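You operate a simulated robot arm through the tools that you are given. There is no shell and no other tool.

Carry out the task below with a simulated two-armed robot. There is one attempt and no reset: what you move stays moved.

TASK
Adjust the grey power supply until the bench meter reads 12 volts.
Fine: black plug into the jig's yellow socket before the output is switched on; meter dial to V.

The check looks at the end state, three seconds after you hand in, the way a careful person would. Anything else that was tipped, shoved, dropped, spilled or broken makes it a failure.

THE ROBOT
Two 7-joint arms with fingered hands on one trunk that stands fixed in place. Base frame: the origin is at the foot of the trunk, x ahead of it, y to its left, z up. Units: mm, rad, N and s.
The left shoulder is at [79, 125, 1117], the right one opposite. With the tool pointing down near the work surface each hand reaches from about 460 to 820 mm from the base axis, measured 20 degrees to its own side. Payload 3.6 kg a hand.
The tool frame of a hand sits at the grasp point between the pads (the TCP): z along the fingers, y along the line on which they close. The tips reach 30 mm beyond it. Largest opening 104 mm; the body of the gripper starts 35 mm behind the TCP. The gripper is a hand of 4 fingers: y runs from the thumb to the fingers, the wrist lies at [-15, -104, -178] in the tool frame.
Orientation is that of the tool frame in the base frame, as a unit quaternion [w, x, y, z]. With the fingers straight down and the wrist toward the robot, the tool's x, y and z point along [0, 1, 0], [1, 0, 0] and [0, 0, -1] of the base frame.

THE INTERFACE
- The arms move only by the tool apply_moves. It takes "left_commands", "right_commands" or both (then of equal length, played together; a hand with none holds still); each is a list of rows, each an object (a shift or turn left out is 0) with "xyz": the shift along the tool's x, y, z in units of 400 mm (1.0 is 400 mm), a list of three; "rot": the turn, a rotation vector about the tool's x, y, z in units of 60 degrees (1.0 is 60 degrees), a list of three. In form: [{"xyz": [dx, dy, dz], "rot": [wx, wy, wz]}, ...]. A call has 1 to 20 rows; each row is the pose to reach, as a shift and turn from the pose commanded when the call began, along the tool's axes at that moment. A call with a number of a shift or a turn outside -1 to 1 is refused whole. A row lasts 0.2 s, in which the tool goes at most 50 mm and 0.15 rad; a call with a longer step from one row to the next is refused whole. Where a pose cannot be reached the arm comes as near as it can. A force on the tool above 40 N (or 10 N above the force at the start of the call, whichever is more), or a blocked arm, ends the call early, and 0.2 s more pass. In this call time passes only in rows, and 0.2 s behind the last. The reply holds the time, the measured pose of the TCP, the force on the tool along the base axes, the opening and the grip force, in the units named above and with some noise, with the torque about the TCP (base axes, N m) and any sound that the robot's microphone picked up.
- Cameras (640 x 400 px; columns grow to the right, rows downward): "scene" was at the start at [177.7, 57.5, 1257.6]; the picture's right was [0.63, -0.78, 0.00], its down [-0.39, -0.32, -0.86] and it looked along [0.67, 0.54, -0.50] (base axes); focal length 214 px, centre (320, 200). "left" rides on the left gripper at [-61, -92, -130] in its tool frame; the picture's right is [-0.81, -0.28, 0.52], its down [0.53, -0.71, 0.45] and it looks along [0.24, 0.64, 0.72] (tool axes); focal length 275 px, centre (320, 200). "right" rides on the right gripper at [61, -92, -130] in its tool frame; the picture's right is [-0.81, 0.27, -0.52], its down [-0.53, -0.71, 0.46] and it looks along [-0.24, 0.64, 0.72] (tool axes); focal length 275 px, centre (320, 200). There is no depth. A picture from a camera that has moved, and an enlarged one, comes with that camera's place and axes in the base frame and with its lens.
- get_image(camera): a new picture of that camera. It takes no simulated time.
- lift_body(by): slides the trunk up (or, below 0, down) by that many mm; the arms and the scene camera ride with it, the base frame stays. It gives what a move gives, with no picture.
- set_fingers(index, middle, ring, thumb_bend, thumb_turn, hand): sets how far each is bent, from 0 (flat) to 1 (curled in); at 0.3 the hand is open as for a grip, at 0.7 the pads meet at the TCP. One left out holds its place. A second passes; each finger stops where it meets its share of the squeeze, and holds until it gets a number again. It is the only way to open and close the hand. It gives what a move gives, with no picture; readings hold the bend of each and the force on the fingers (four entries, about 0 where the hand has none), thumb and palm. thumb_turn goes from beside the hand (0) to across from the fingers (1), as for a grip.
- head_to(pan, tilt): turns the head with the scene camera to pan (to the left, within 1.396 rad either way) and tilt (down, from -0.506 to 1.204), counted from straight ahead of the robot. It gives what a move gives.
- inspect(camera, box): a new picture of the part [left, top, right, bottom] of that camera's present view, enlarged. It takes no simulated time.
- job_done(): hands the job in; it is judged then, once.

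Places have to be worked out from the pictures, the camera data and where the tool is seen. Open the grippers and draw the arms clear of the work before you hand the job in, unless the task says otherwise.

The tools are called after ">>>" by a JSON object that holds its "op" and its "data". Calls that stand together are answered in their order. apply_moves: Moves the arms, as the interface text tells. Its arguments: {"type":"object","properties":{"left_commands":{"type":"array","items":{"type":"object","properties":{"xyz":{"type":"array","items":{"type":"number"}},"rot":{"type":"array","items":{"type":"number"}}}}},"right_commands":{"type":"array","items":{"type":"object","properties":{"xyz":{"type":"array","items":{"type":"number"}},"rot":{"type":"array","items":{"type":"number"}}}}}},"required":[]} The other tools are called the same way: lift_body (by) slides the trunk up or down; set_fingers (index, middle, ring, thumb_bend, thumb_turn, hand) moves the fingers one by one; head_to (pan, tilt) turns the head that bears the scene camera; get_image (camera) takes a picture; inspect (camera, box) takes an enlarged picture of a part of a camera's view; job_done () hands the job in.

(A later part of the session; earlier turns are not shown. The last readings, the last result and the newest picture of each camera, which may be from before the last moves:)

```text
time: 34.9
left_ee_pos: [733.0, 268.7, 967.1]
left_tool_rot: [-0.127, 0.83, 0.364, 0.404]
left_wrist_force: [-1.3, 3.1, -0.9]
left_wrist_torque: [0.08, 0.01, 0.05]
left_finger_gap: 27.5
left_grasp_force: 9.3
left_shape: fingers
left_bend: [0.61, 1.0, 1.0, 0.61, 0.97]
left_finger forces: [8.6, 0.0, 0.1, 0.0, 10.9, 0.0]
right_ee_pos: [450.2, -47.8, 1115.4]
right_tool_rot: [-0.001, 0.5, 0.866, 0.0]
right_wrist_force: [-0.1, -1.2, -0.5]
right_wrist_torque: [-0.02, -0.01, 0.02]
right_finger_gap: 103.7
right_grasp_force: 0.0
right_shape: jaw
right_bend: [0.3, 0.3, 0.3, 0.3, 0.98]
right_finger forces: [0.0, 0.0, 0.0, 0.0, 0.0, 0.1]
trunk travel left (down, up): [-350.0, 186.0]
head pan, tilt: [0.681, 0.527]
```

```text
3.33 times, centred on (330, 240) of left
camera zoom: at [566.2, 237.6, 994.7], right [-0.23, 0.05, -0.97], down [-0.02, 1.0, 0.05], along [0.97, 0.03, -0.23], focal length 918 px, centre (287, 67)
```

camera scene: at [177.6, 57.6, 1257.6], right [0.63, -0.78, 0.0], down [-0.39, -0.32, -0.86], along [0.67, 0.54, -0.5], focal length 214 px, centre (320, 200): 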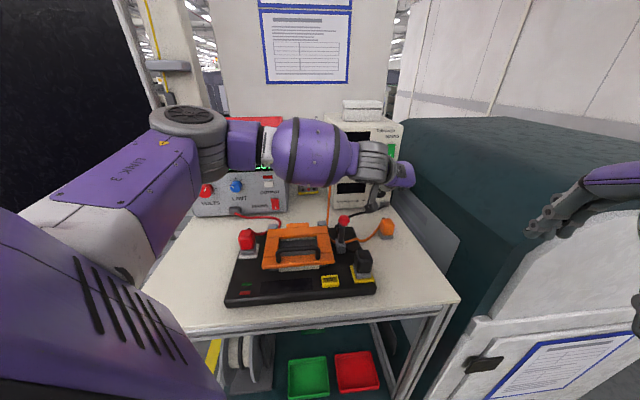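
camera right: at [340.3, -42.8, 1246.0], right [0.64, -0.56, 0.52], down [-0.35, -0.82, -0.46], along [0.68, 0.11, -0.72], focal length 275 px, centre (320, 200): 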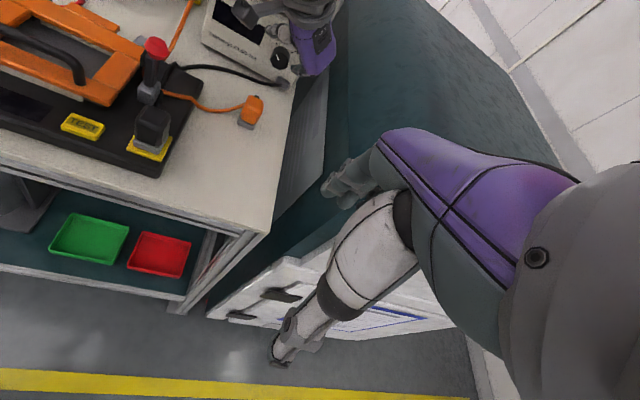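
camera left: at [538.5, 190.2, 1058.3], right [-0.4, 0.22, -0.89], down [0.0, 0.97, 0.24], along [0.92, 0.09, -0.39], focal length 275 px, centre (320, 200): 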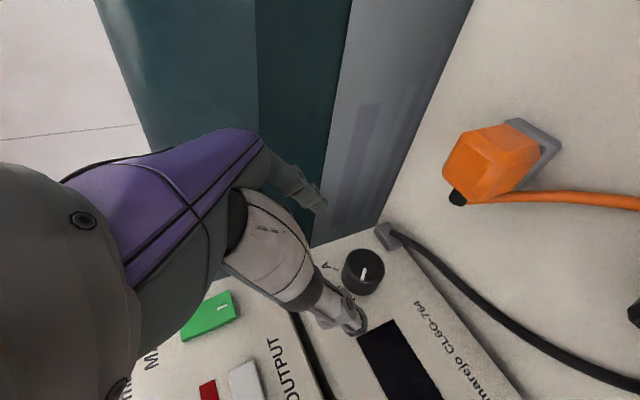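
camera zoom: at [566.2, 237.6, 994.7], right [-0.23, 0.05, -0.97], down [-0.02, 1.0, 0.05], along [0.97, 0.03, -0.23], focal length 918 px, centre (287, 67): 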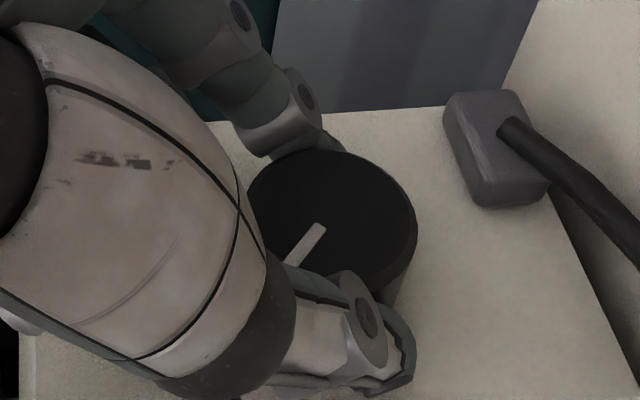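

The pinch is firm at 9.3 N. I'll turn 20° clockwise about the dial axis, which stays inside the reachable window.

>>> {"op": "apply_moves", "data": {"left_commands": [{"xyz": [-0.0006, 0.0074, 0.0005], "rot": [0.075, 0, 0.0894]}, {"xyz": [-0.0018, 0.0145, 0.0015], "rot": [0.15, 0, 0.1788]}, {"xyz": [-0.0035, 0.0206, 0.0029], "rot": [0.2143, 0, 0.2553]}]}}

>>> {"op": "inspect", "data": {"camera": "left", "box": [270, 180, 390, 300]}}

>>> {"op": "inspect", "data": {"camera": "right", "box": [245, 20, 315, 85]}}

>>> {"op": "inspect", "data": {"camera": "scene", "box": [350, 170, 410, 220]}}

```text
time: 35.7
left_ee_pos: [736.6, 264.9, 964.5]
left_tool_rot: [-0.271, 0.852, 0.293, 0.34]
left_wrist_force: [-0.7, 7.5, -1.0]
left_wrist_torque: [0.1, 0.0, 0.05]
left_finger_gap: 27.4
left_grasp_force: 9.9
left_shape: fingers
left_bend: [0.61, 1.0, 1.0, 0.61, 0.97]
left_finger forces: [7.0, 0.0, 0.0, 0.1, 12.5, 0.0]
right_ee_pos: [450.0, -46.3, 1114.7]
right_tool_rot: [0.0, 0.5, 0.866, 0.0]
right_wrist_force: [-0.2, -0.7, -0.6]
right_wrist_torque: [-0.03, 0.01, -0.01]
right_finger_gap: 103.9
right_grasp_force: 0.0
right_shape: jaw
right_bend: [0.3, 0.3, 0.3, 0.3, 0.98]
right_finger forces: [0.1, 0.1, 0.1, 0.0, 0.0, 0.0]
trunk travel left (down, up): [-350.0, 186.0]
head pan, tilt: [0.681, 0.527]
```

```text
3.33 times, centred on (330, 240) of left
camera zoom: at [582.4, 220.8, 1024.2], right [-0.46, 0.28, -0.85], down [0.02, 0.95, 0.3], along [0.89, 0.12, -0.44], focal length 918 px, centre (287, 67)
```

zoom: 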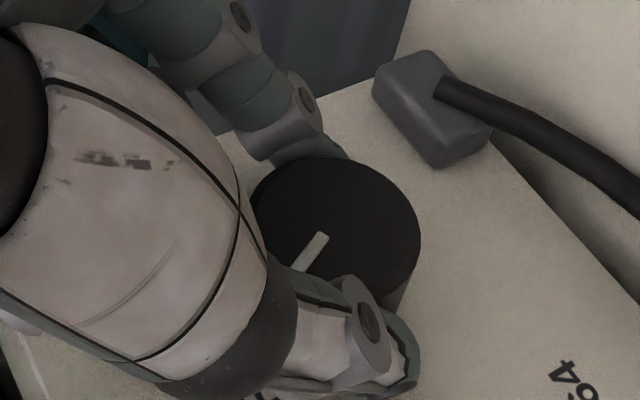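

```text
6.15 times, centred on (280, 52) of right
camera zoom: at [340.6, -41.8, 1245.8], right [0.64, -0.56, 0.52], down [-0.35, -0.82, -0.45], along [0.68, 0.11, -0.72], focal length 1694 px, centre (566, 1108)
```

zoom: 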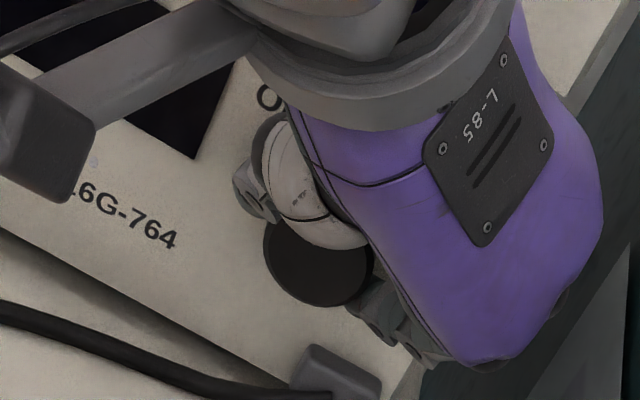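

```text
8.00 times, centred on (380, 195) of scene
camera zoom: at [177.7, 58.2, 1257.5], right [0.63, -0.78, 0.0], down [-0.39, -0.32, -0.86], along [0.67, 0.54, -0.5], focal length 1716 px, centre (-160, 240)
```

zoom: 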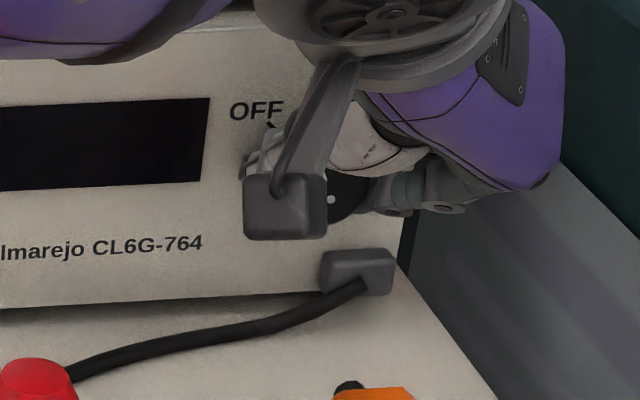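

In the left view the pointer turned together with the hand, so the pinch works. I'll release, rotate the open hand back, and see whether the dial stays put.

>>> {"op": "set_fingers", "data": {"hand": "left", "index": 0.5, "thumb_bend": 0.5}}

>>> {"op": "apply_moves", "data": {"left_commands": [{"xyz": [0, -0.0074, 0], "rot": [-0.075, 0, -0.0894]}, {"xyz": [-0.0009, -0.0147, 0.0008], "rot": [-0.15, 0, -0.1788]}, {"xyz": [-0.0021, -0.0209, 0.0018], "rot": [-0.2143, 0, -0.2553]}]}}

>>> {"op": "inspect", "data": {"camera": "left", "box": [270, 180, 390, 300]}}

>>> {"op": "inspect", "data": {"camera": "right", "box": [245, 20, 315, 85]}}

```text
time: 36.7
left_ee_pos: [736.8, 263.5, 966.4]
left_tool_rot: [-0.271, 0.851, 0.292, 0.341]
left_wrist_force: [-0.6, 0.1, -0.9]
left_wrist_torque: [-0.02, 0.04, -0.04]
left_finger_gap: 51.5
left_grasp_force: 0.1
left_shape: fingers
left_bend: [0.5, 1.0, 1.0, 0.5, 0.97]
left_finger forces: [0.0, 0.0, 0.0, 0.0, 0.1, 0.0]
right_ee_pos: [450.6, -47.5, 1115.0]
right_tool_rot: [0.0, 0.5, 0.866, 0.0]
right_wrist_force: [0.4, -0.1, -0.2]
right_wrist_torque: [0.01, -0.02, 0.02]
right_finger_gap: 103.8
right_grasp_force: 0.1
right_shape: jaw
right_bend: [0.3, 0.3, 0.3, 0.3, 0.98]
right_finger forces: [0.0, 0.0, 0.0, 0.1, 0.0, 0.0]
trunk travel left (down, up): [-350.0, 186.0]
head pan, tilt: [0.681, 0.527]
```

```text
time: 37.5
left_ee_pos: [731.2, 269.1, 968.6]
left_tool_rot: [-0.126, 0.83, 0.363, 0.404]
left_wrist_force: [-0.2, -0.1, 0.6]
left_wrist_torque: [-0.04, 0.02, -0.02]
left_finger_gap: 51.8
left_grasp_force: 0.0
left_shape: fingers
left_bend: [0.5, 1.0, 1.0, 0.5, 0.97]
left_finger forces: [0.0, 0.1, 0.0, 0.1, 0.1, 0.0]
right_ee_pos: [450.3, -48.1, 1115.6]
right_tool_rot: [0.001, 0.5, 0.866, 0.0]
right_wrist_force: [0.2, 0.3, 0.0]
right_wrist_torque: [-0.01, -0.01, 0.02]
right_finger_gap: 103.7
right_grasp_force: 0.1
right_shape: jaw
right_bend: [0.3, 0.3, 0.3, 0.3, 0.98]
right_finger forces: [0.1, 0.1, 0.0, 0.1, 0.0, 0.1]
trunk travel left (down, up): [-350.0, 186.0]
head pan, tilt: [0.681, 0.527]
```

```text
3.33 times, centred on (330, 240) of left
camera zoom: at [565.1, 236.5, 995.5], right [-0.23, 0.05, -0.97], down [-0.02, 1.0, 0.05], along [0.97, 0.03, -0.22], focal length 918 px, centre (287, 67)
```

zoom: 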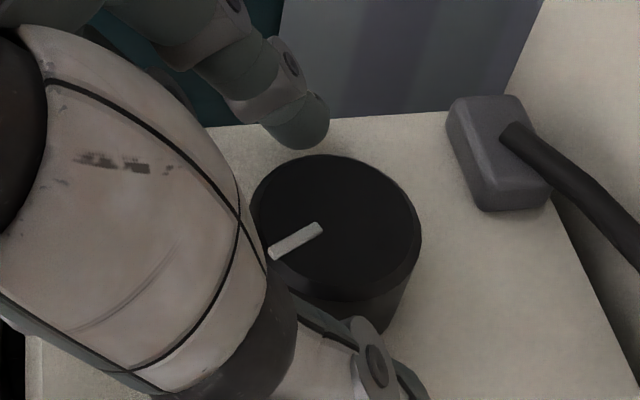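

```text
6.15 times, centred on (280, 52) of right
camera zoom: at [340.3, -42.3, 1245.9], right [0.64, -0.56, 0.52], down [-0.35, -0.82, -0.46], along [0.68, 0.11, -0.72], focal length 1694 px, centre (566, 1108)
```

zoom: 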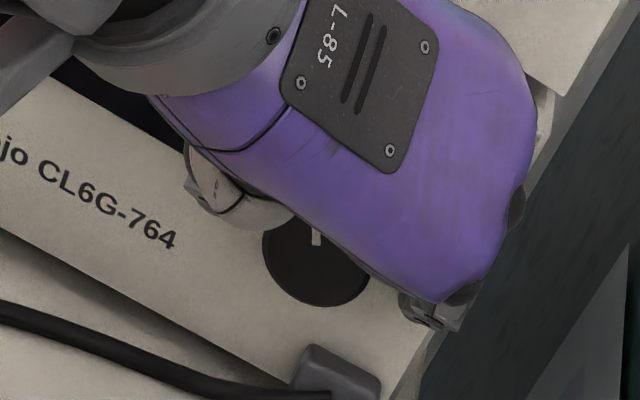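

The dial stayed where I left it, about 18° advanced. I'll regrip and make a second 22° stroke.

>>> {"op": "set_fingers", "data": {"hand": "left", "index": 0.72, "thumb_bend": 0.72}}

>>> {"op": "apply_moves", "data": {"left_commands": [{"xyz": [-0.0006, 0.0077, 0.0005], "rot": [0.0786, 0, 0.0936]}, {"xyz": [-0.002, 0.0152, 0.0017], "rot": [0.1572, 0, 0.1872]}, {"xyz": [-0.0041, 0.0225, 0.0034], "rot": [0.2358, 0, 0.2809]}]}}

>>> {"op": "inspect", "data": {"camera": "scene", "box": [330, 160, 420, 220]}}

>>> {"op": "inspect", "data": {"camera": "left", "box": [270, 180, 390, 300]}}

```text
time: 38.5
left_ee_pos: [730.5, 269.2, 968.0]
left_tool_rot: [-0.128, 0.83, 0.363, 0.404]
left_wrist_force: [-1.4, 2.1, 0.0]
left_wrist_torque: [0.05, 0.01, 0.01]
left_finger_gap: 27.6
left_grasp_force: 10.2
left_shape: fingers
left_bend: [0.6, 1.0, 1.0, 0.62, 0.97]
left_finger forces: [8.5, 0.0, 0.1, 0.1, 10.9, 0.0]
right_ee_pos: [449.9, -47.5, 1115.6]
right_tool_rot: [0.0, 0.501, 0.866, -0.001]
right_wrist_force: [0.9, 0.1, 0.5]
right_wrist_torque: [-0.02, 0.01, -0.03]
right_finger_gap: 103.9
right_grasp_force: 0.0
right_shape: jaw
right_bend: [0.3, 0.3, 0.3, 0.3, 0.98]
right_finger forces: [0.0, 0.0, 0.0, 0.1, 0.0, 0.1]
trunk travel left (down, up): [-350.0, 186.0]
head pan, tilt: [0.681, 0.527]
```

```text
time: 39.3
left_ee_pos: [736.6, 263.4, 966.9]
left_tool_rot: [-0.286, 0.852, 0.286, 0.332]
left_wrist_force: [-1.5, 4.8, -0.2]
left_wrist_torque: [0.1, 0.08, 0.04]
left_finger_gap: 27.6
left_grasp_force: 9.9
left_shape: fingers
left_bend: [0.61, 1.0, 1.0, 0.61, 0.97]
left_finger forces: [7.7, 0.0, 0.0, 0.0, 12.3, 0.0]
right_ee_pos: [450.1, -46.7, 1114.9]
right_tool_rot: [0.0, 0.5, 0.866, 0.0]
right_wrist_force: [0.9, -0.2, 0.2]
right_wrist_torque: [0.01, 0.03, -0.04]
right_finger_gap: 103.6
right_grasp_force: 0.1
right_shape: jaw
right_bend: [0.3, 0.3, 0.3, 0.3, 0.98]
right_finger forces: [0.0, 0.1, 0.1, 0.0, 0.1, 0.0]
trunk travel left (down, up): [-350.0, 186.0]
head pan, tilt: [0.681, 0.527]
```

```text
6.67 times, centred on (375, 190) of scene
camera zoom: at [177.5, 57.8, 1257.6], right [0.63, -0.78, 0.0], down [-0.39, -0.32, -0.86], along [0.67, 0.54, -0.5], focal length 1430 px, centre (-47, 267)
```

zoom: 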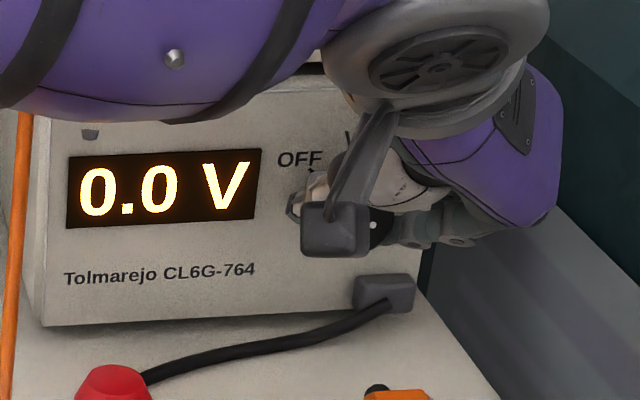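

```text
3.33 times, centred on (330, 240) of left
camera zoom: at [584.0, 218.3, 1027.5], right [-0.48, 0.29, -0.83], down [0.03, 0.95, 0.32], along [0.88, 0.13, -0.46], focal length 918 px, centre (287, 67)
```

zoom: 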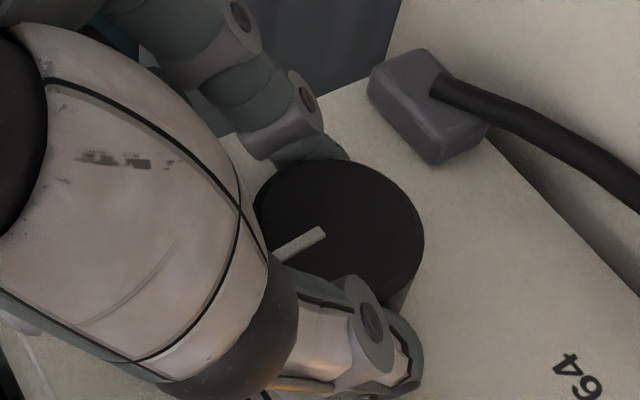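

The meter now reads 0.0 V, so the dial is already in the V range. I'll release and rotate back to check how well the pointer is centred on the V mark.

>>> {"op": "set_fingers", "data": {"hand": "left", "index": 0.5, "thumb_bend": 0.5}}

>>> {"op": "apply_moves", "data": {"left_commands": [{"xyz": [0, -0.008, 0], "rot": [-0.0786, 0, -0.0936]}, {"xyz": [-0.001, -0.0157, 0.0009], "rot": [-0.1572, 0, -0.1872]}, {"xyz": [-0.0024, -0.0229, 0.0021], "rot": [-0.2358, 0, -0.2809]}]}}

>>> {"op": "inspect", "data": {"camera": "left", "box": [270, 180, 390, 300]}}

>>> {"op": "inspect", "data": {"camera": "right", "box": [245, 20, 315, 85]}}

>>> {"op": "inspect", "data": {"camera": "scene", "box": [330, 160, 420, 220]}}

```text
time: 40.3
left_ee_pos: [738.2, 263.1, 967.1]
left_tool_rot: [-0.285, 0.852, 0.285, 0.333]
left_wrist_force: [0.1, -0.2, -0.6]
left_wrist_torque: [-0.01, 0.01, 0.03]
left_finger_gap: 51.6
left_grasp_force: 0.0
left_shape: fingers
left_bend: [0.5, 1.0, 1.0, 0.5, 0.97]
left_finger forces: [0.1, 0.1, 0.0, 0.0, 0.0, 0.0]
right_ee_pos: [449.2, -47.7, 1115.3]
right_tool_rot: [0.0, 0.5, 0.866, 0.0]
right_wrist_force: [-0.8, 0.1, 0.5]
right_wrist_torque: [-0.02, 0.03, -0.02]
right_finger_gap: 103.5
right_grasp_force: 0.0
right_shape: jaw
right_bend: [0.3, 0.3, 0.3, 0.3, 0.98]
right_finger forces: [0.1, 0.1, 0.1, 0.1, 0.1, 0.0]
trunk travel left (down, up): [-350.0, 186.0]
head pan, tilt: [0.681, 0.527]
```

```text
time: 41.1
left_ee_pos: [730.4, 268.6, 967.6]
left_tool_rot: [-0.125, 0.83, 0.363, 0.405]
left_wrist_force: [-0.3, 0.0, 0.4]
left_wrist_torque: [-0.02, 0.01, 0.02]
left_finger_gap: 51.8
left_grasp_force: 0.0
left_shape: fingers
left_bend: [0.5, 1.0, 1.0, 0.5, 0.97]
left_finger forces: [0.0, 0.1, 0.1, 0.1, 0.1, 0.1]
right_ee_pos: [450.5, -47.8, 1115.8]
right_tool_rot: [0.0, 0.5, 0.866, 0.0]
right_wrist_force: [0.8, -0.5, 0.4]
right_wrist_torque: [0.0, 0.0, 0.0]
right_finger_gap: 103.5
right_grasp_force: 0.2
right_shape: jaw
right_bend: [0.3, 0.3, 0.3, 0.3, 0.98]
right_finger forces: [0.0, 0.0, 0.0, 0.0, 0.1, 0.1]
trunk travel left (down, up): [-350.0, 186.0]
head pan, tilt: [0.681, 0.527]
```

```text
3.33 times, centred on (330, 240) of left
camera zoom: at [565.2, 236.9, 995.6], right [-0.22, 0.05, -0.97], down [-0.02, 1.0, 0.05], along [0.97, 0.03, -0.22], focal length 918 px, centre (287, 67)
```

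zoom: 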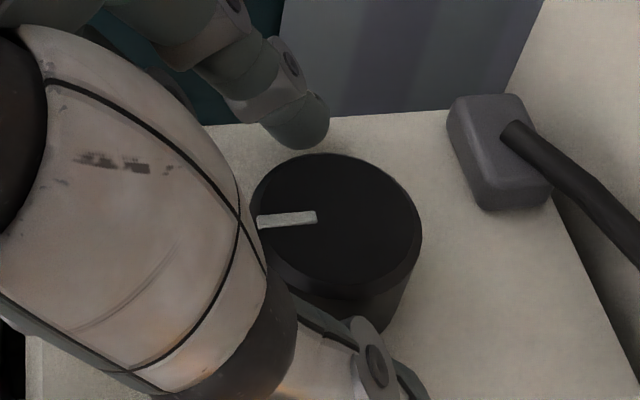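

```text
6.15 times, centred on (280, 52) of right
camera zoom: at [340.3, -42.2, 1246.0], right [0.64, -0.56, 0.52], down [-0.35, -0.82, -0.46], along [0.68, 0.11, -0.72], focal length 1694 px, centre (566, 1108)
```

zoom: 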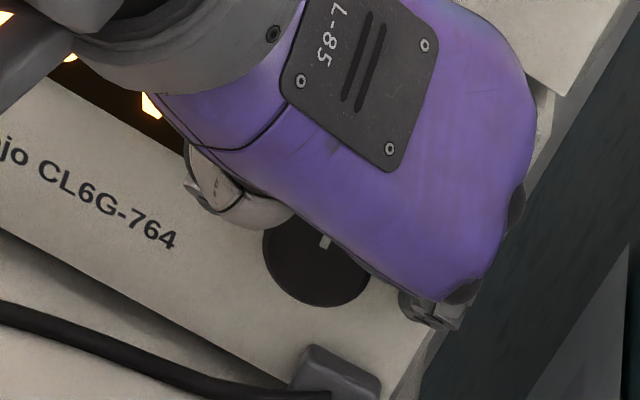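

```text
6.67 times, centred on (375, 190) of scene
camera zoom: at [177.5, 57.9, 1257.6], right [0.63, -0.78, 0.0], down [-0.39, -0.32, -0.86], along [0.67, 0.54, -0.5], focal length 1430 px, centre (-47, 267)
```

zoom: 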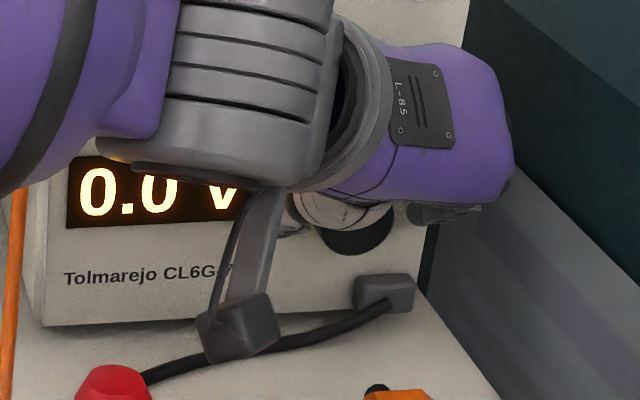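

The pointer now projects straight up, onto the V mark, and the display reads 0.0 V. I'll retreat from the dial and level the roll.

>>> {"op": "apply_moves", "data": {"left_commands": [{"xyz": [0, 0, -0.1]}, {"xyz": [0.01, 0, -0.2], "rot": [0.0268, 0, 0.0319]}, {"xyz": [0.037, 0, -0.312], "rot": [0.0536, 0, 0.0638]}]}}

>>> {"op": "get_image", "data": {"camera": "scene"}}

>>> {"op": "inspect", "data": {"camera": "right", "box": [180, 0, 320, 110]}}

```text
time: 41.9
left_ee_pos: [662.3, 211.2, 1059.3]
left_tool_rot: [-0.164, 0.838, 0.347, 0.389]
left_wrist_force: [-0.6, -0.5, 0.0]
left_wrist_torque: [0.04, -0.01, 0.01]
left_finger_gap: 51.7
left_grasp_force: 0.1
left_shape: fingers
left_bend: [0.5, 1.0, 1.0, 0.5, 0.97]
left_finger forces: [0.0, 0.1, 0.1, 0.1, 0.1, 0.0]
right_ee_pos: [449.6, -48.9, 1115.7]
right_tool_rot: [0.0, 0.5, 0.866, 0.001]
right_wrist_force: [0.4, -1.6, 0.2]
right_wrist_torque: [-0.01, -0.02, -0.02]
right_finger_gap: 103.7
right_grasp_force: 0.1
right_shape: jaw
right_bend: [0.3, 0.3, 0.3, 0.3, 0.98]
right_finger forces: [0.0, 0.1, 0.0, 0.0, 0.0, 0.1]
trunk travel left (down, up): [-350.0, 186.0]
head pan, tilt: [0.681, 0.527]
```

```text
taken
camera scene: at [176.6, 56.9, 1257.8], right [0.63, -0.78, 0.0], down [-0.39, -0.32, -0.86], along [0.67, 0.54, -0.5], focal length 214 px, centre (320, 200)
```

scene: 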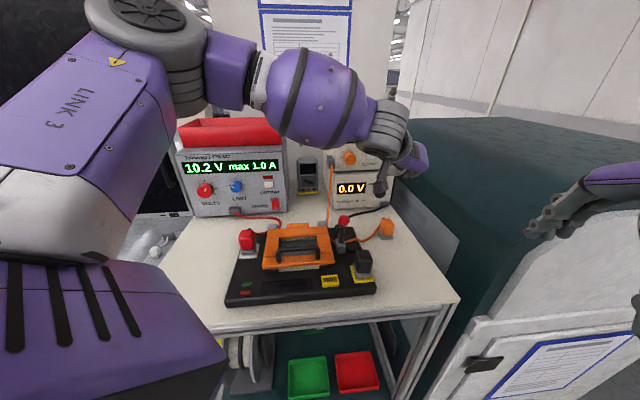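

```text
3.64 times, centred on (250, 55) of right
camera zoom: at [339.4, -43.2, 1246.2], right [0.64, -0.56, 0.52], down [-0.35, -0.82, -0.46], along [0.68, 0.11, -0.72], focal length 1001 px, centre (574, 727)
```

zoom: 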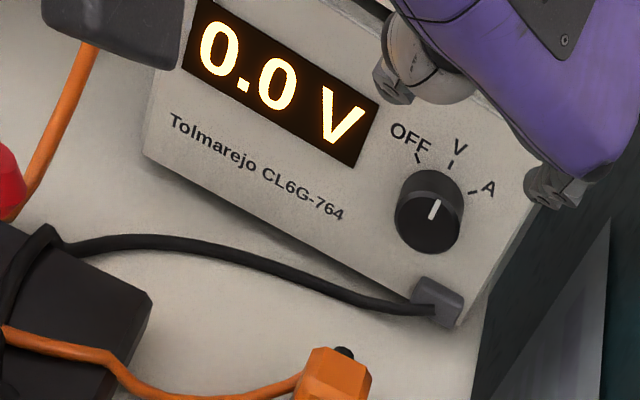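

The dial is cleanly on V and the meter shows 0.0 V. I'll now move the left hand toward the front of the grey supply, keeping well in front of the panels, in two stages.

>>> {"op": "apply_moves", "data": {"left_commands": [{"xyz": [0, -0.09, 0]}, {"xyz": [0, -0.19, 0]}, {"xyz": [0, -0.29, 0]}, {"xyz": [0, -0.39, 0]}]}}

>>> {"op": "get_image", "data": {"camera": "scene"}}

>>> {"op": "get_image", "data": {"camera": "left"}}

```text
time: 42.9
left_ee_pos: [553.7, 323.2, 1060.1]
left_tool_rot: [-0.163, 0.838, 0.347, 0.389]
left_wrist_force: [-0.3, -0.5, 0.0]
left_wrist_torque: [-0.05, -0.03, -0.03]
left_finger_gap: 51.9
left_grasp_force: 0.1
left_shape: fingers
left_bend: [0.5, 1.0, 1.0, 0.5, 0.97]
left_finger forces: [0.1, 0.0, 0.0, 0.0, 0.0, 0.0]
right_ee_pos: [450.3, -46.9, 1115.3]
right_tool_rot: [0.001, 0.5, 0.866, 0.0]
right_wrist_force: [-0.5, 0.3, 0.0]
right_wrist_torque: [-0.01, 0.03, 0.01]
right_finger_gap: 103.8
right_grasp_force: 0.0
right_shape: jaw
right_bend: [0.3, 0.3, 0.3, 0.3, 0.98]
right_finger forces: [0.1, 0.0, 0.0, 0.1, 0.0, 0.0]
trunk travel left (down, up): [-350.0, 186.0]
head pan, tilt: [0.681, 0.527]
```

```text
taken
camera scene: at [177.1, 58.0, 1257.7], right [0.63, -0.78, 0.0], down [-0.39, -0.32, -0.86], along [0.67, 0.54, -0.5], focal length 214 px, centre (320, 200)
```

scene: 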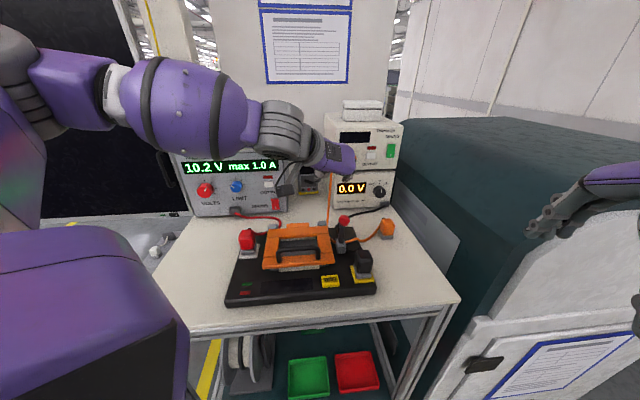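

```text
taken
camera left: at [390.1, 289.9, 1095.2], right [-0.29, 0.11, -0.95], down [-0.02, 0.99, 0.12], along [0.96, 0.05, -0.28], focal length 275 px, centre (320, 200)
```

left: 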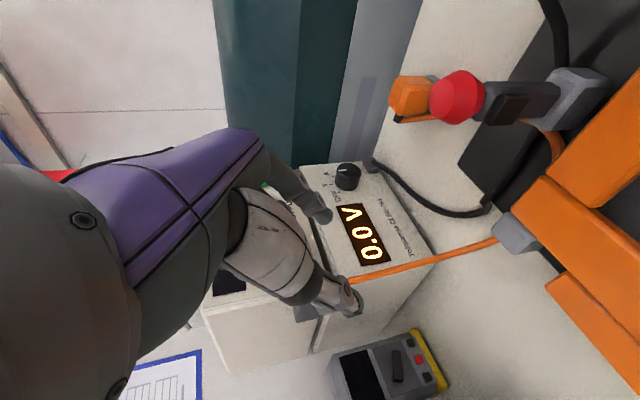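

The path is clear, so I'll continue left toward the OUTPUT button.

>>> {"op": "apply_moves", "data": {"left_commands": [{"xyz": [0, -0.1, 0]}, {"xyz": [0, -0.2, 0]}, {"xyz": [0, -0.3, 0]}, {"xyz": [0, -0.4, 0]}]}}

>>> {"op": "get_image", "data": {"camera": "scene"}}

>>> {"op": "get_image", "data": {"camera": "left"}}

```text
time: 43.9
left_ee_pos: [442.0, 438.6, 1059.0]
left_tool_rot: [-0.163, 0.838, 0.346, 0.389]
left_wrist_force: [0.6, -0.5, 0.0]
left_wrist_torque: [0.0, 0.01, 0.04]
left_finger_gap: 52.1
left_grasp_force: 0.1
left_shape: fingers
left_bend: [0.5, 1.0, 1.0, 0.5, 0.98]
left_finger forces: [0.0, 0.1, 0.0, 0.0, 0.1, 0.0]
right_ee_pos: [451.2, -47.8, 1115.0]
right_tool_rot: [0.0, 0.5, 0.866, 0.0]
right_wrist_force: [0.3, -0.5, 0.3]
right_wrist_torque: [-0.01, -0.01, -0.01]
right_finger_gap: 103.8
right_grasp_force: 0.1
right_shape: jaw
right_bend: [0.3, 0.3, 0.3, 0.3, 0.98]
right_finger forces: [0.0, 0.0, 0.1, 0.0, 0.0, 0.1]
trunk travel left (down, up): [-350.0, 186.0]
head pan, tilt: [0.681, 0.527]
```

```text
taken
camera scene: at [177.6, 57.1, 1257.6], right [0.63, -0.78, 0.0], down [-0.39, -0.32, -0.86], along [0.67, 0.54, -0.5], focal length 214 px, centre (320, 200)
```

scene: 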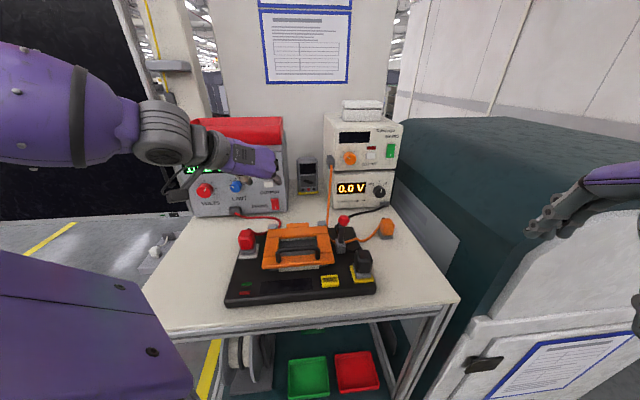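

```text
taken
camera left: at [277.3, 403.3, 1095.1], right [-0.29, 0.11, -0.95], down [-0.02, 0.99, 0.12], along [0.96, 0.05, -0.28], focal length 275 px, centre (320, 200)
```

left: 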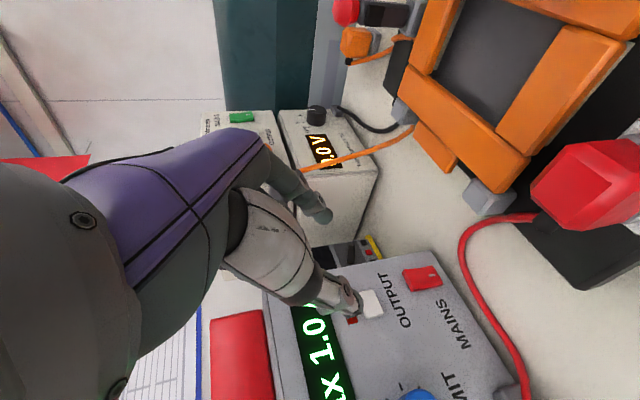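

The left view shows OUTPUT clearly. Triangulation puts the button front at [514.6, 519.6, 987], with the panel near v≈737. I'll close thumb and index into a poker and look at where its tip sits.

>>> {"op": "set_fingers", "data": {"hand": "left", "index": 0.72, "thumb_bend": 0.72}}

>>> {"op": "inspect", "data": {"camera": "left", "box": [240, 160, 480, 400]}}

>>> {"op": "inspect", "data": {"camera": "scene", "box": [170, 120, 310, 220]}}

```text
time: 44.9
left_ee_pos: [441.5, 437.4, 1058.8]
left_tool_rot: [-0.163, 0.838, 0.348, 0.389]
left_wrist_force: [-0.5, 1.3, -1.2]
left_wrist_torque: [-0.02, -0.01, 0.02]
left_finger_gap: 0.1
left_grasp_force: 0.0
left_shape: fingers
left_bend: [0.72, 1.0, 1.0, 0.71, 0.97]
left_finger forces: [0.1, 0.0, 0.1, 0.0, 0.0, 0.0]
right_ee_pos: [452.0, -48.1, 1115.3]
right_tool_rot: [0.0, 0.5, 0.866, 0.0]
right_wrist_force: [0.5, -0.1, 0.3]
right_wrist_torque: [-0.01, 0.0, -0.03]
right_finger_gap: 103.8
right_grasp_force: 0.2
right_shape: jaw
right_bend: [0.3, 0.3, 0.3, 0.3, 0.98]
right_finger forces: [0.1, 0.1, 0.0, 0.0, 0.1, 0.1]
trunk travel left (down, up): [-350.0, 186.0]
head pan, tilt: [0.681, 0.527]
```

```text
1.67 times, centred on (360, 280) of left
camera zoom: at [277.8, 403.4, 1095.1], right [-0.29, 0.11, -0.95], down [-0.02, 0.99, 0.12], along [0.96, 0.05, -0.28], focal length 459 px, centre (253, 67)
```

zoom: 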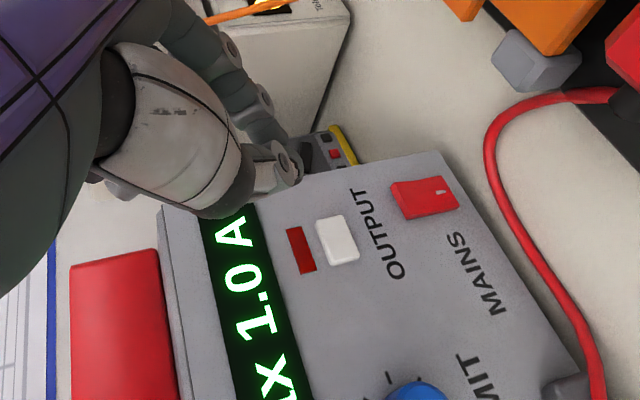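

```text
4.00 times, centred on (240, 170) of scene
camera zoom: at [177.7, 57.4, 1257.6], right [0.63, -0.78, 0.0], down [-0.39, -0.32, -0.86], along [0.67, 0.54, -0.5], focal length 858 px, centre (640, 320)
```

zoom: 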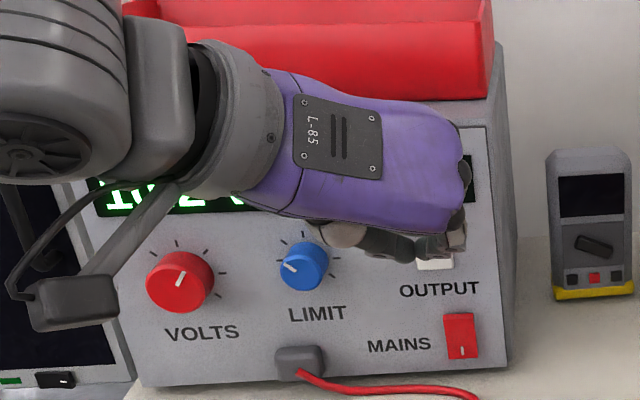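

The beak tip is about 37 mm beyond the TCP. I'll move it to roughly 16 mm in front of the OUTPUT button and check alignment.

>>> {"op": "apply_moves", "data": {"left_commands": [{"xyz": [0.008, -0.01, 0.08]}, {"xyz": [0.017, -0.015, 0.15]}, {"xyz": [0.0253, -0.015, 0.2025]}]}}

>>> {"op": "inspect", "data": {"camera": "left", "box": [260, 180, 420, 340]}}

>>> {"op": "inspect", "data": {"camera": "scene", "box": [220, 150, 300, 210]}}

>>> {"op": "get_image", "data": {"camera": "right"}}

```text
time: 45.7
left_ee_pos: [484.0, 489.5, 1015.2]
left_tool_rot: [-0.163, 0.838, 0.346, 0.389]
left_wrist_force: [0.4, 0.0, -0.1]
left_wrist_torque: [0.02, 0.0, 0.02]
left_finger_gap: 0.1
left_grasp_force: 0.1
left_shape: fingers
left_bend: [0.72, 1.0, 1.0, 0.71, 0.97]
left_finger forces: [0.0, 0.0, 0.1, 0.0, 0.0, 0.0]
right_ee_pos: [451.0, -47.6, 1114.3]
right_tool_rot: [0.001, 0.5, 0.866, -0.001]
right_wrist_force: [0.1, -0.1, 0.6]
right_wrist_torque: [0.01, 0.0, -0.02]
right_finger_gap: 103.7
right_grasp_force: 0.0
right_shape: jaw
right_bend: [0.3, 0.3, 0.3, 0.3, 0.98]
right_finger forces: [0.0, 0.0, 0.0, 0.0, 0.0, 0.0]
trunk travel left (down, up): [-350.0, 186.0]
head pan, tilt: [0.681, 0.527]
```

```text
2.50 times, centred on (340, 260) of left
camera zoom: at [321.2, 455.9, 1051.7], right [-0.29, 0.11, -0.95], down [-0.02, 0.99, 0.12], along [0.96, 0.05, -0.28], focal length 688 px, centre (270, 50)
```

zoom: 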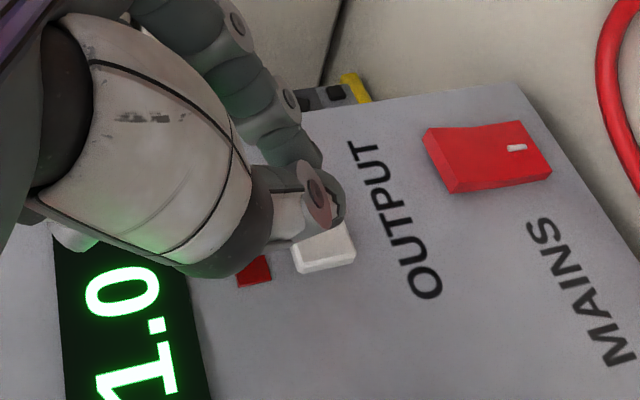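

```text
6.67 times, centred on (260, 180) of scene
camera zoom: at [178.1, 57.8, 1257.5], right [0.63, -0.78, 0.0], down [-0.39, -0.32, -0.86], along [0.67, 0.54, -0.5], focal length 1430 px, centre (720, 333)
```

zoom: 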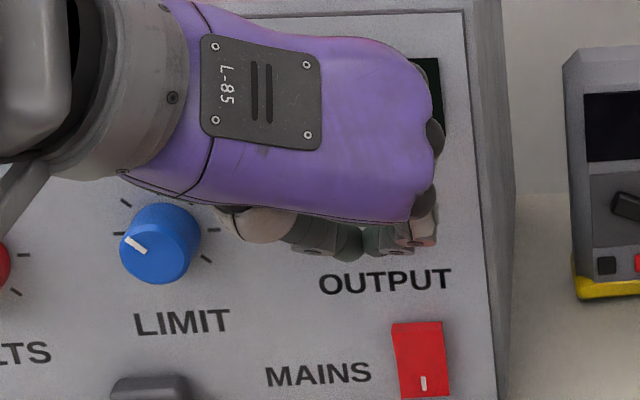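

```text
taken
camera right: at [341.0, -42.2, 1245.7], right [0.64, -0.56, 0.52], down [-0.35, -0.82, -0.46], along [0.68, 0.11, -0.72], focal length 275 px, centre (320, 200)
```

right: 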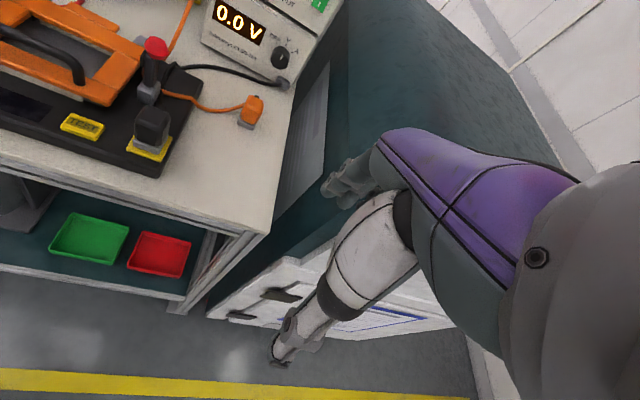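

As the hand moves forward the tip should land on the button centre. I'll advance straight in along the panel normal and watch for contact or a click.

>>> {"op": "apply_moves", "data": {"left_commands": [{"xyz": [0.0129, 0, 0.0153]}, {"xyz": [0.0225, 0, 0.0268]}, {"xyz": [0.0257, 0, 0.0306]}]}}

>>> {"op": "inspect", "data": {"camera": "left", "box": [260, 180, 420, 340]}}

>>> {"op": "inspect", "data": {"camera": "scene", "box": [220, 150, 300, 210]}}

```text
time: 46.5
left_ee_pos: [496.4, 499.3, 1017.3]
left_tool_rot: [-0.163, 0.838, 0.346, 0.39]
left_wrist_force: [0.5, 0.0, -0.1]
left_wrist_torque: [0.03, 0.0, -0.02]
left_finger_gap: 0.1
left_grasp_force: 0.1
left_shape: fingers
left_bend: [0.72, 1.0, 1.0, 0.71, 0.97]
left_finger forces: [0.1, 0.0, 0.1, 0.0, 0.1, 0.1]
right_ee_pos: [451.6, -48.7, 1114.7]
right_tool_rot: [0.001, 0.499, 0.866, 0.0]
right_wrist_force: [-0.5, -0.7, -0.5]
right_wrist_torque: [-0.01, 0.0, -0.01]
right_finger_gap: 103.4
right_grasp_force: 0.2
right_shape: jaw
right_bend: [0.3, 0.3, 0.3, 0.3, 0.98]
right_finger forces: [0.0, 0.0, 0.0, 0.1, 0.0, 0.1]
trunk travel left (down, up): [-350.0, 186.0]
head pan, tilt: [0.681, 0.527]
```

```text
2.50 times, centred on (340, 260) of left
camera zoom: at [332.6, 466.7, 1051.9], right [-0.29, 0.11, -0.95], down [-0.02, 0.99, 0.12], along [0.96, 0.05, -0.28], focal length 688 px, centre (270, 50)
```

zoom: 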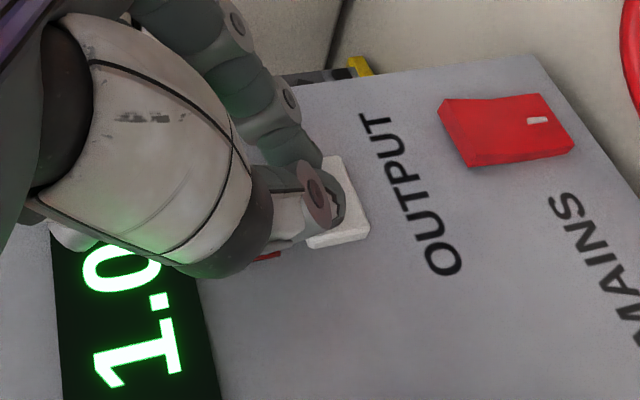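

```text
6.67 times, centred on (260, 180) of scene
camera zoom: at [177.8, 57.5, 1257.6], right [0.63, -0.78, 0.0], down [-0.39, -0.32, -0.86], along [0.67, 0.54, -0.5], focal length 1430 px, centre (720, 333)
```

zoom: 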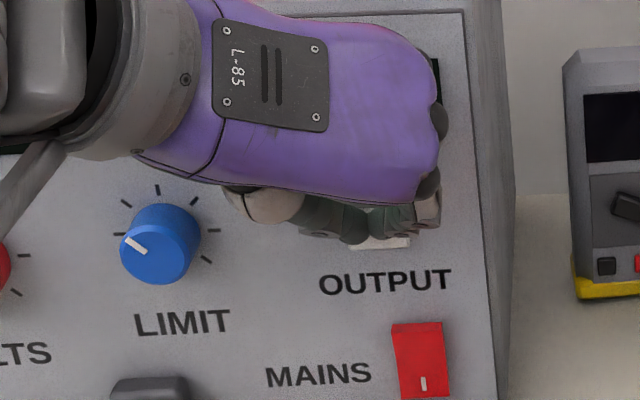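

The tip is over the button, just before contact. I'll lower it 2 mm and press in 2 mm steps.

>>> {"op": "apply_moves", "data": {"left_commands": [{"xyz": [-0.0006, 0, 0.007]}, {"xyz": [0.0026, 0, 0.0108]}, {"xyz": [0.0058, 0, 0.0146]}]}}

>>> {"op": "inspect", "data": {"camera": "left", "box": [260, 180, 420, 340]}}

>>> {"op": "inspect", "data": {"camera": "right", "box": [190, 0, 310, 90]}}

```text
time: 47.3
left_ee_pos: [501.2, 505.1, 1013.6]
left_tool_rot: [-0.162, 0.838, 0.346, 0.389]
left_wrist_force: [-1.5, -2.9, 0.1]
left_wrist_torque: [-0.07, 0.06, 0.05]
left_finger_gap: 0.2
left_grasp_force: 2.0
left_shape: fingers
left_bend: [0.72, 1.0, 1.0, 0.71, 0.97]
left_finger forces: [0.0, 0.1, 0.0, 0.1, 4.3, 0.1]
right_ee_pos: [449.7, -48.0, 1114.7]
right_tool_rot: [0.0, 0.5, 0.866, 0.0]
right_wrist_force: [0.7, 0.0, -0.1]
right_wrist_torque: [0.01, -0.01, 0.0]
right_finger_gap: 103.7
right_grasp_force: 0.1
right_shape: jaw
right_bend: [0.3, 0.3, 0.3, 0.3, 0.98]
right_finger forces: [0.1, 0.1, 0.0, 0.0, 0.1, 0.0]
trunk travel left (down, up): [-350.0, 186.0]
head pan, tilt: [0.681, 0.527]
heard: click
```

```text
2.50 times, centred on (340, 260) of left
camera zoom: at [336.6, 471.0, 1049.2], right [-0.29, 0.11, -0.95], down [-0.02, 0.99, 0.12], along [0.96, 0.05, -0.28], focal length 688 px, centre (270, 50)
```

zoom: 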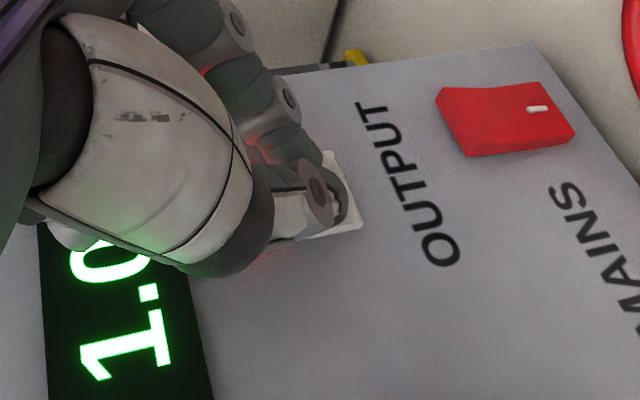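

```text
4.44 times, centred on (250, 45) of right
camera zoom: at [340.2, -42.8, 1246.0], right [0.64, -0.56, 0.52], down [-0.35, -0.82, -0.46], along [0.68, 0.11, -0.72], focal length 1224 px, centre (631, 889)
```

zoom: 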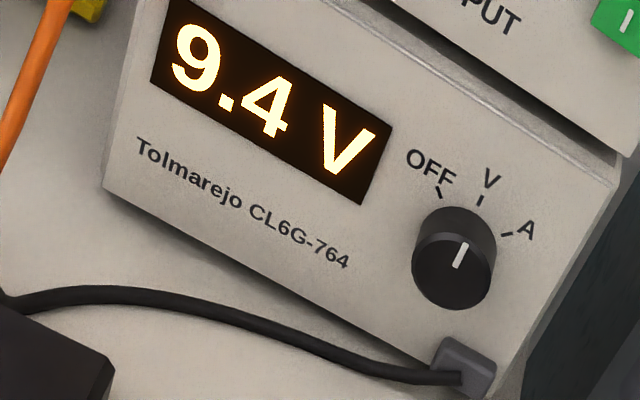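

A click was heard, the LED is glowing, and the meter reads 9.4 V against the supply's 10.2 V. I'll retract straight back and confirm the output stays latched.

>>> {"op": "apply_moves", "data": {"left_commands": [{"xyz": [-0.03, 0, -0.036]}, {"xyz": [-0.08, 0, -0.096]}]}}

>>> {"op": "inspect", "data": {"camera": "left", "box": [240, 160, 640, 400]}}

>>> {"op": "inspect", "data": {"camera": "right", "box": [190, 0, 310, 90]}}

>>> {"op": "get_image", "data": {"camera": "scene"}}

```text
time: 47.9
left_ee_pos: [466.2, 469.0, 1014.6]
left_tool_rot: [-0.163, 0.837, 0.348, 0.389]
left_wrist_force: [0.0, 0.2, 0.1]
left_wrist_torque: [0.02, -0.01, 0.01]
left_finger_gap: 0.0
left_grasp_force: 0.0
left_shape: fingers
left_bend: [0.72, 1.0, 1.0, 0.71, 0.97]
left_finger forces: [0.0, 0.0, 0.0, 0.0, 0.1, 0.1]
right_ee_pos: [451.5, -47.8, 1115.5]
right_tool_rot: [0.0, 0.5, 0.866, -0.001]
right_wrist_force: [0.9, 0.9, 0.4]
right_wrist_torque: [-0.02, 0.03, 0.0]
right_finger_gap: 104.0
right_grasp_force: 0.0
right_shape: jaw
right_bend: [0.3, 0.3, 0.3, 0.3, 0.98]
right_finger forces: [0.0, 0.0, 0.1, 0.0, 0.1, 0.1]
trunk travel left (down, up): [-350.0, 186.0]
head pan, tilt: [0.681, 0.527]
```

```text
1.60 times, centred on (440, 280) of left
camera zoom: at [302.1, 435.2, 1050.4], right [-0.29, 0.11, -0.95], down [-0.02, 0.99, 0.12], along [0.96, 0.05, -0.28], focal length 440 px, centre (128, 72)
```

zoom: 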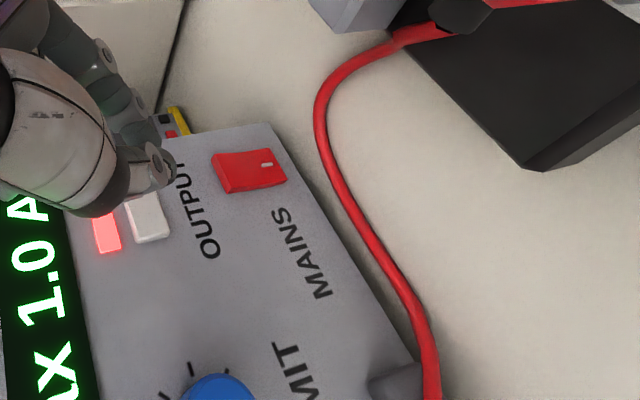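

```text
4.44 times, centred on (250, 45) of right
camera zoom: at [340.0, -42.8, 1246.1], right [0.64, -0.56, 0.52], down [-0.35, -0.82, -0.46], along [0.68, 0.11, -0.72], focal length 1224 px, centre (631, 889)
```

zoom: 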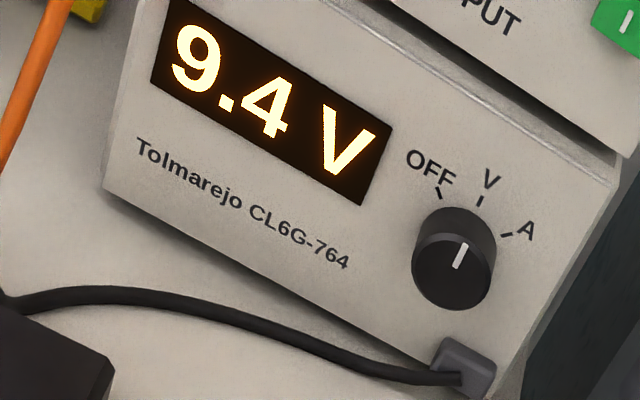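

```text
taken
camera scene: at [177.2, 57.2, 1257.7], right [0.63, -0.78, 0.0], down [-0.39, -0.32, -0.86], along [0.67, 0.54, -0.5], focal length 214 px, centre (320, 200)
```

scene: 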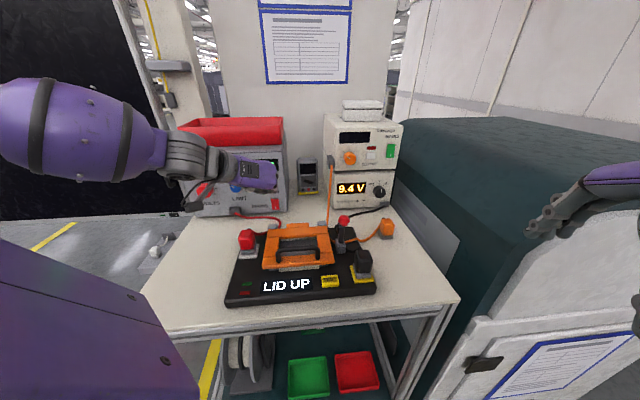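

The output is latched on, with the LED lit and the meter at 9.4 V. The jig's "LID UP" message is not part of this job. I'll now move left in front of the VOLTS knob.

>>> {"op": "apply_moves", "data": {"left_commands": [{"xyz": [0, -0.05, -0.06]}, {"xyz": [-0.002, -0.15, -0.08]}, {"xyz": [-0.002, -0.26, -0.08]}, {"xyz": [-0.002, -0.375, -0.08]}]}}

>>> {"op": "get_image", "data": {"camera": "left"}}

>>> {"op": "get_image", "data": {"camera": "scene"}}

```text
time: 48.9
left_ee_pos: [339.9, 559.6, 1035.1]
left_tool_rot: [-0.162, 0.837, 0.347, 0.39]
left_wrist_force: [0.8, -0.1, -0.3]
left_wrist_torque: [-0.02, 0.0, -0.02]
left_finger_gap: 0.2
left_grasp_force: 0.2
left_shape: fingers
left_bend: [0.72, 1.0, 1.0, 0.71, 0.97]
left_finger forces: [0.0, 0.1, 0.0, 0.1, 0.0, 0.0]
right_ee_pos: [450.2, -47.3, 1115.3]
right_tool_rot: [0.0, 0.5, 0.866, 0.0]
right_wrist_force: [-0.3, 0.1, -0.4]
right_wrist_torque: [0.0, -0.05, 0.0]
right_finger_gap: 103.8
right_grasp_force: 0.1
right_shape: jaw
right_bend: [0.3, 0.3, 0.3, 0.3, 0.98]
right_finger forces: [0.1, 0.0, 0.0, 0.1, 0.1, 0.1]
trunk travel left (down, up): [-350.0, 186.0]
head pan, tilt: [0.681, 0.527]
```

```text
taken
camera left: at [176.3, 525.7, 1070.0], right [-0.29, 0.11, -0.95], down [-0.02, 0.99, 0.12], along [0.96, 0.05, -0.28], focal length 275 px, centre (320, 200)
```

left: 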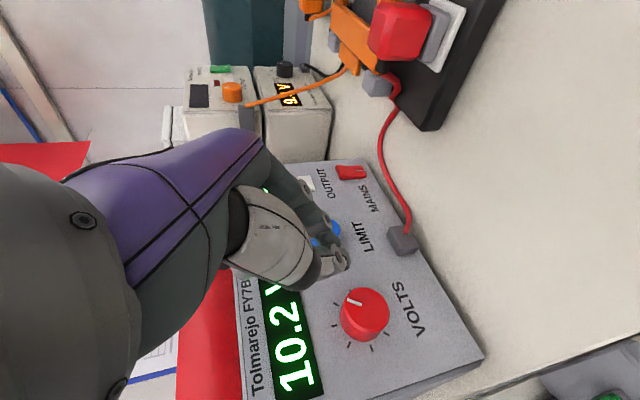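

```text
taken
camera scene: at [177.3, 57.7, 1257.6], right [0.63, -0.78, 0.0], down [-0.39, -0.32, -0.86], along [0.67, 0.54, -0.5], focal length 214 px, centre (320, 200)
```

scene: 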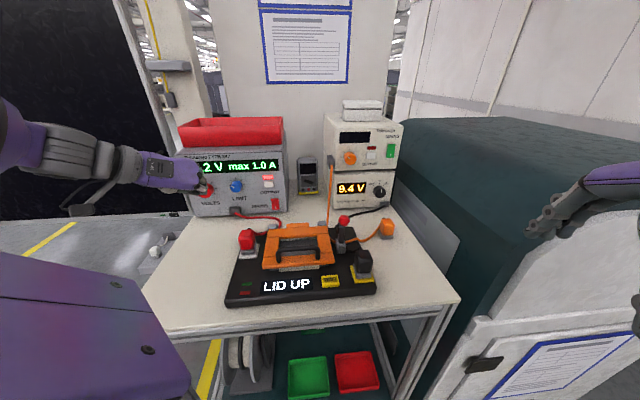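

The left camera sees the VOLTS knob well, so I'll zoom in for triangulation.

>>> {"op": "inspect", "data": {"camera": "left", "box": [310, 260, 430, 370]}}

```text
3.64 times, centred on (370, 315) of left
camera zoom: at [176.3, 525.7, 1070.0], right [-0.29, 0.11, -0.95], down [-0.02, 0.99, 0.12], along [0.96, 0.05, -0.28], focal length 1001 px, centre (138, -218)
```

zoom: 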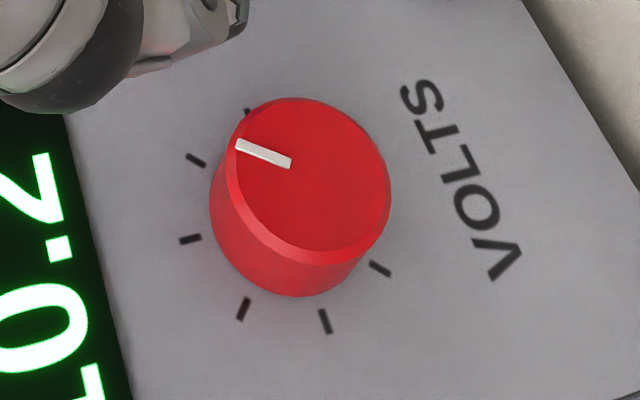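

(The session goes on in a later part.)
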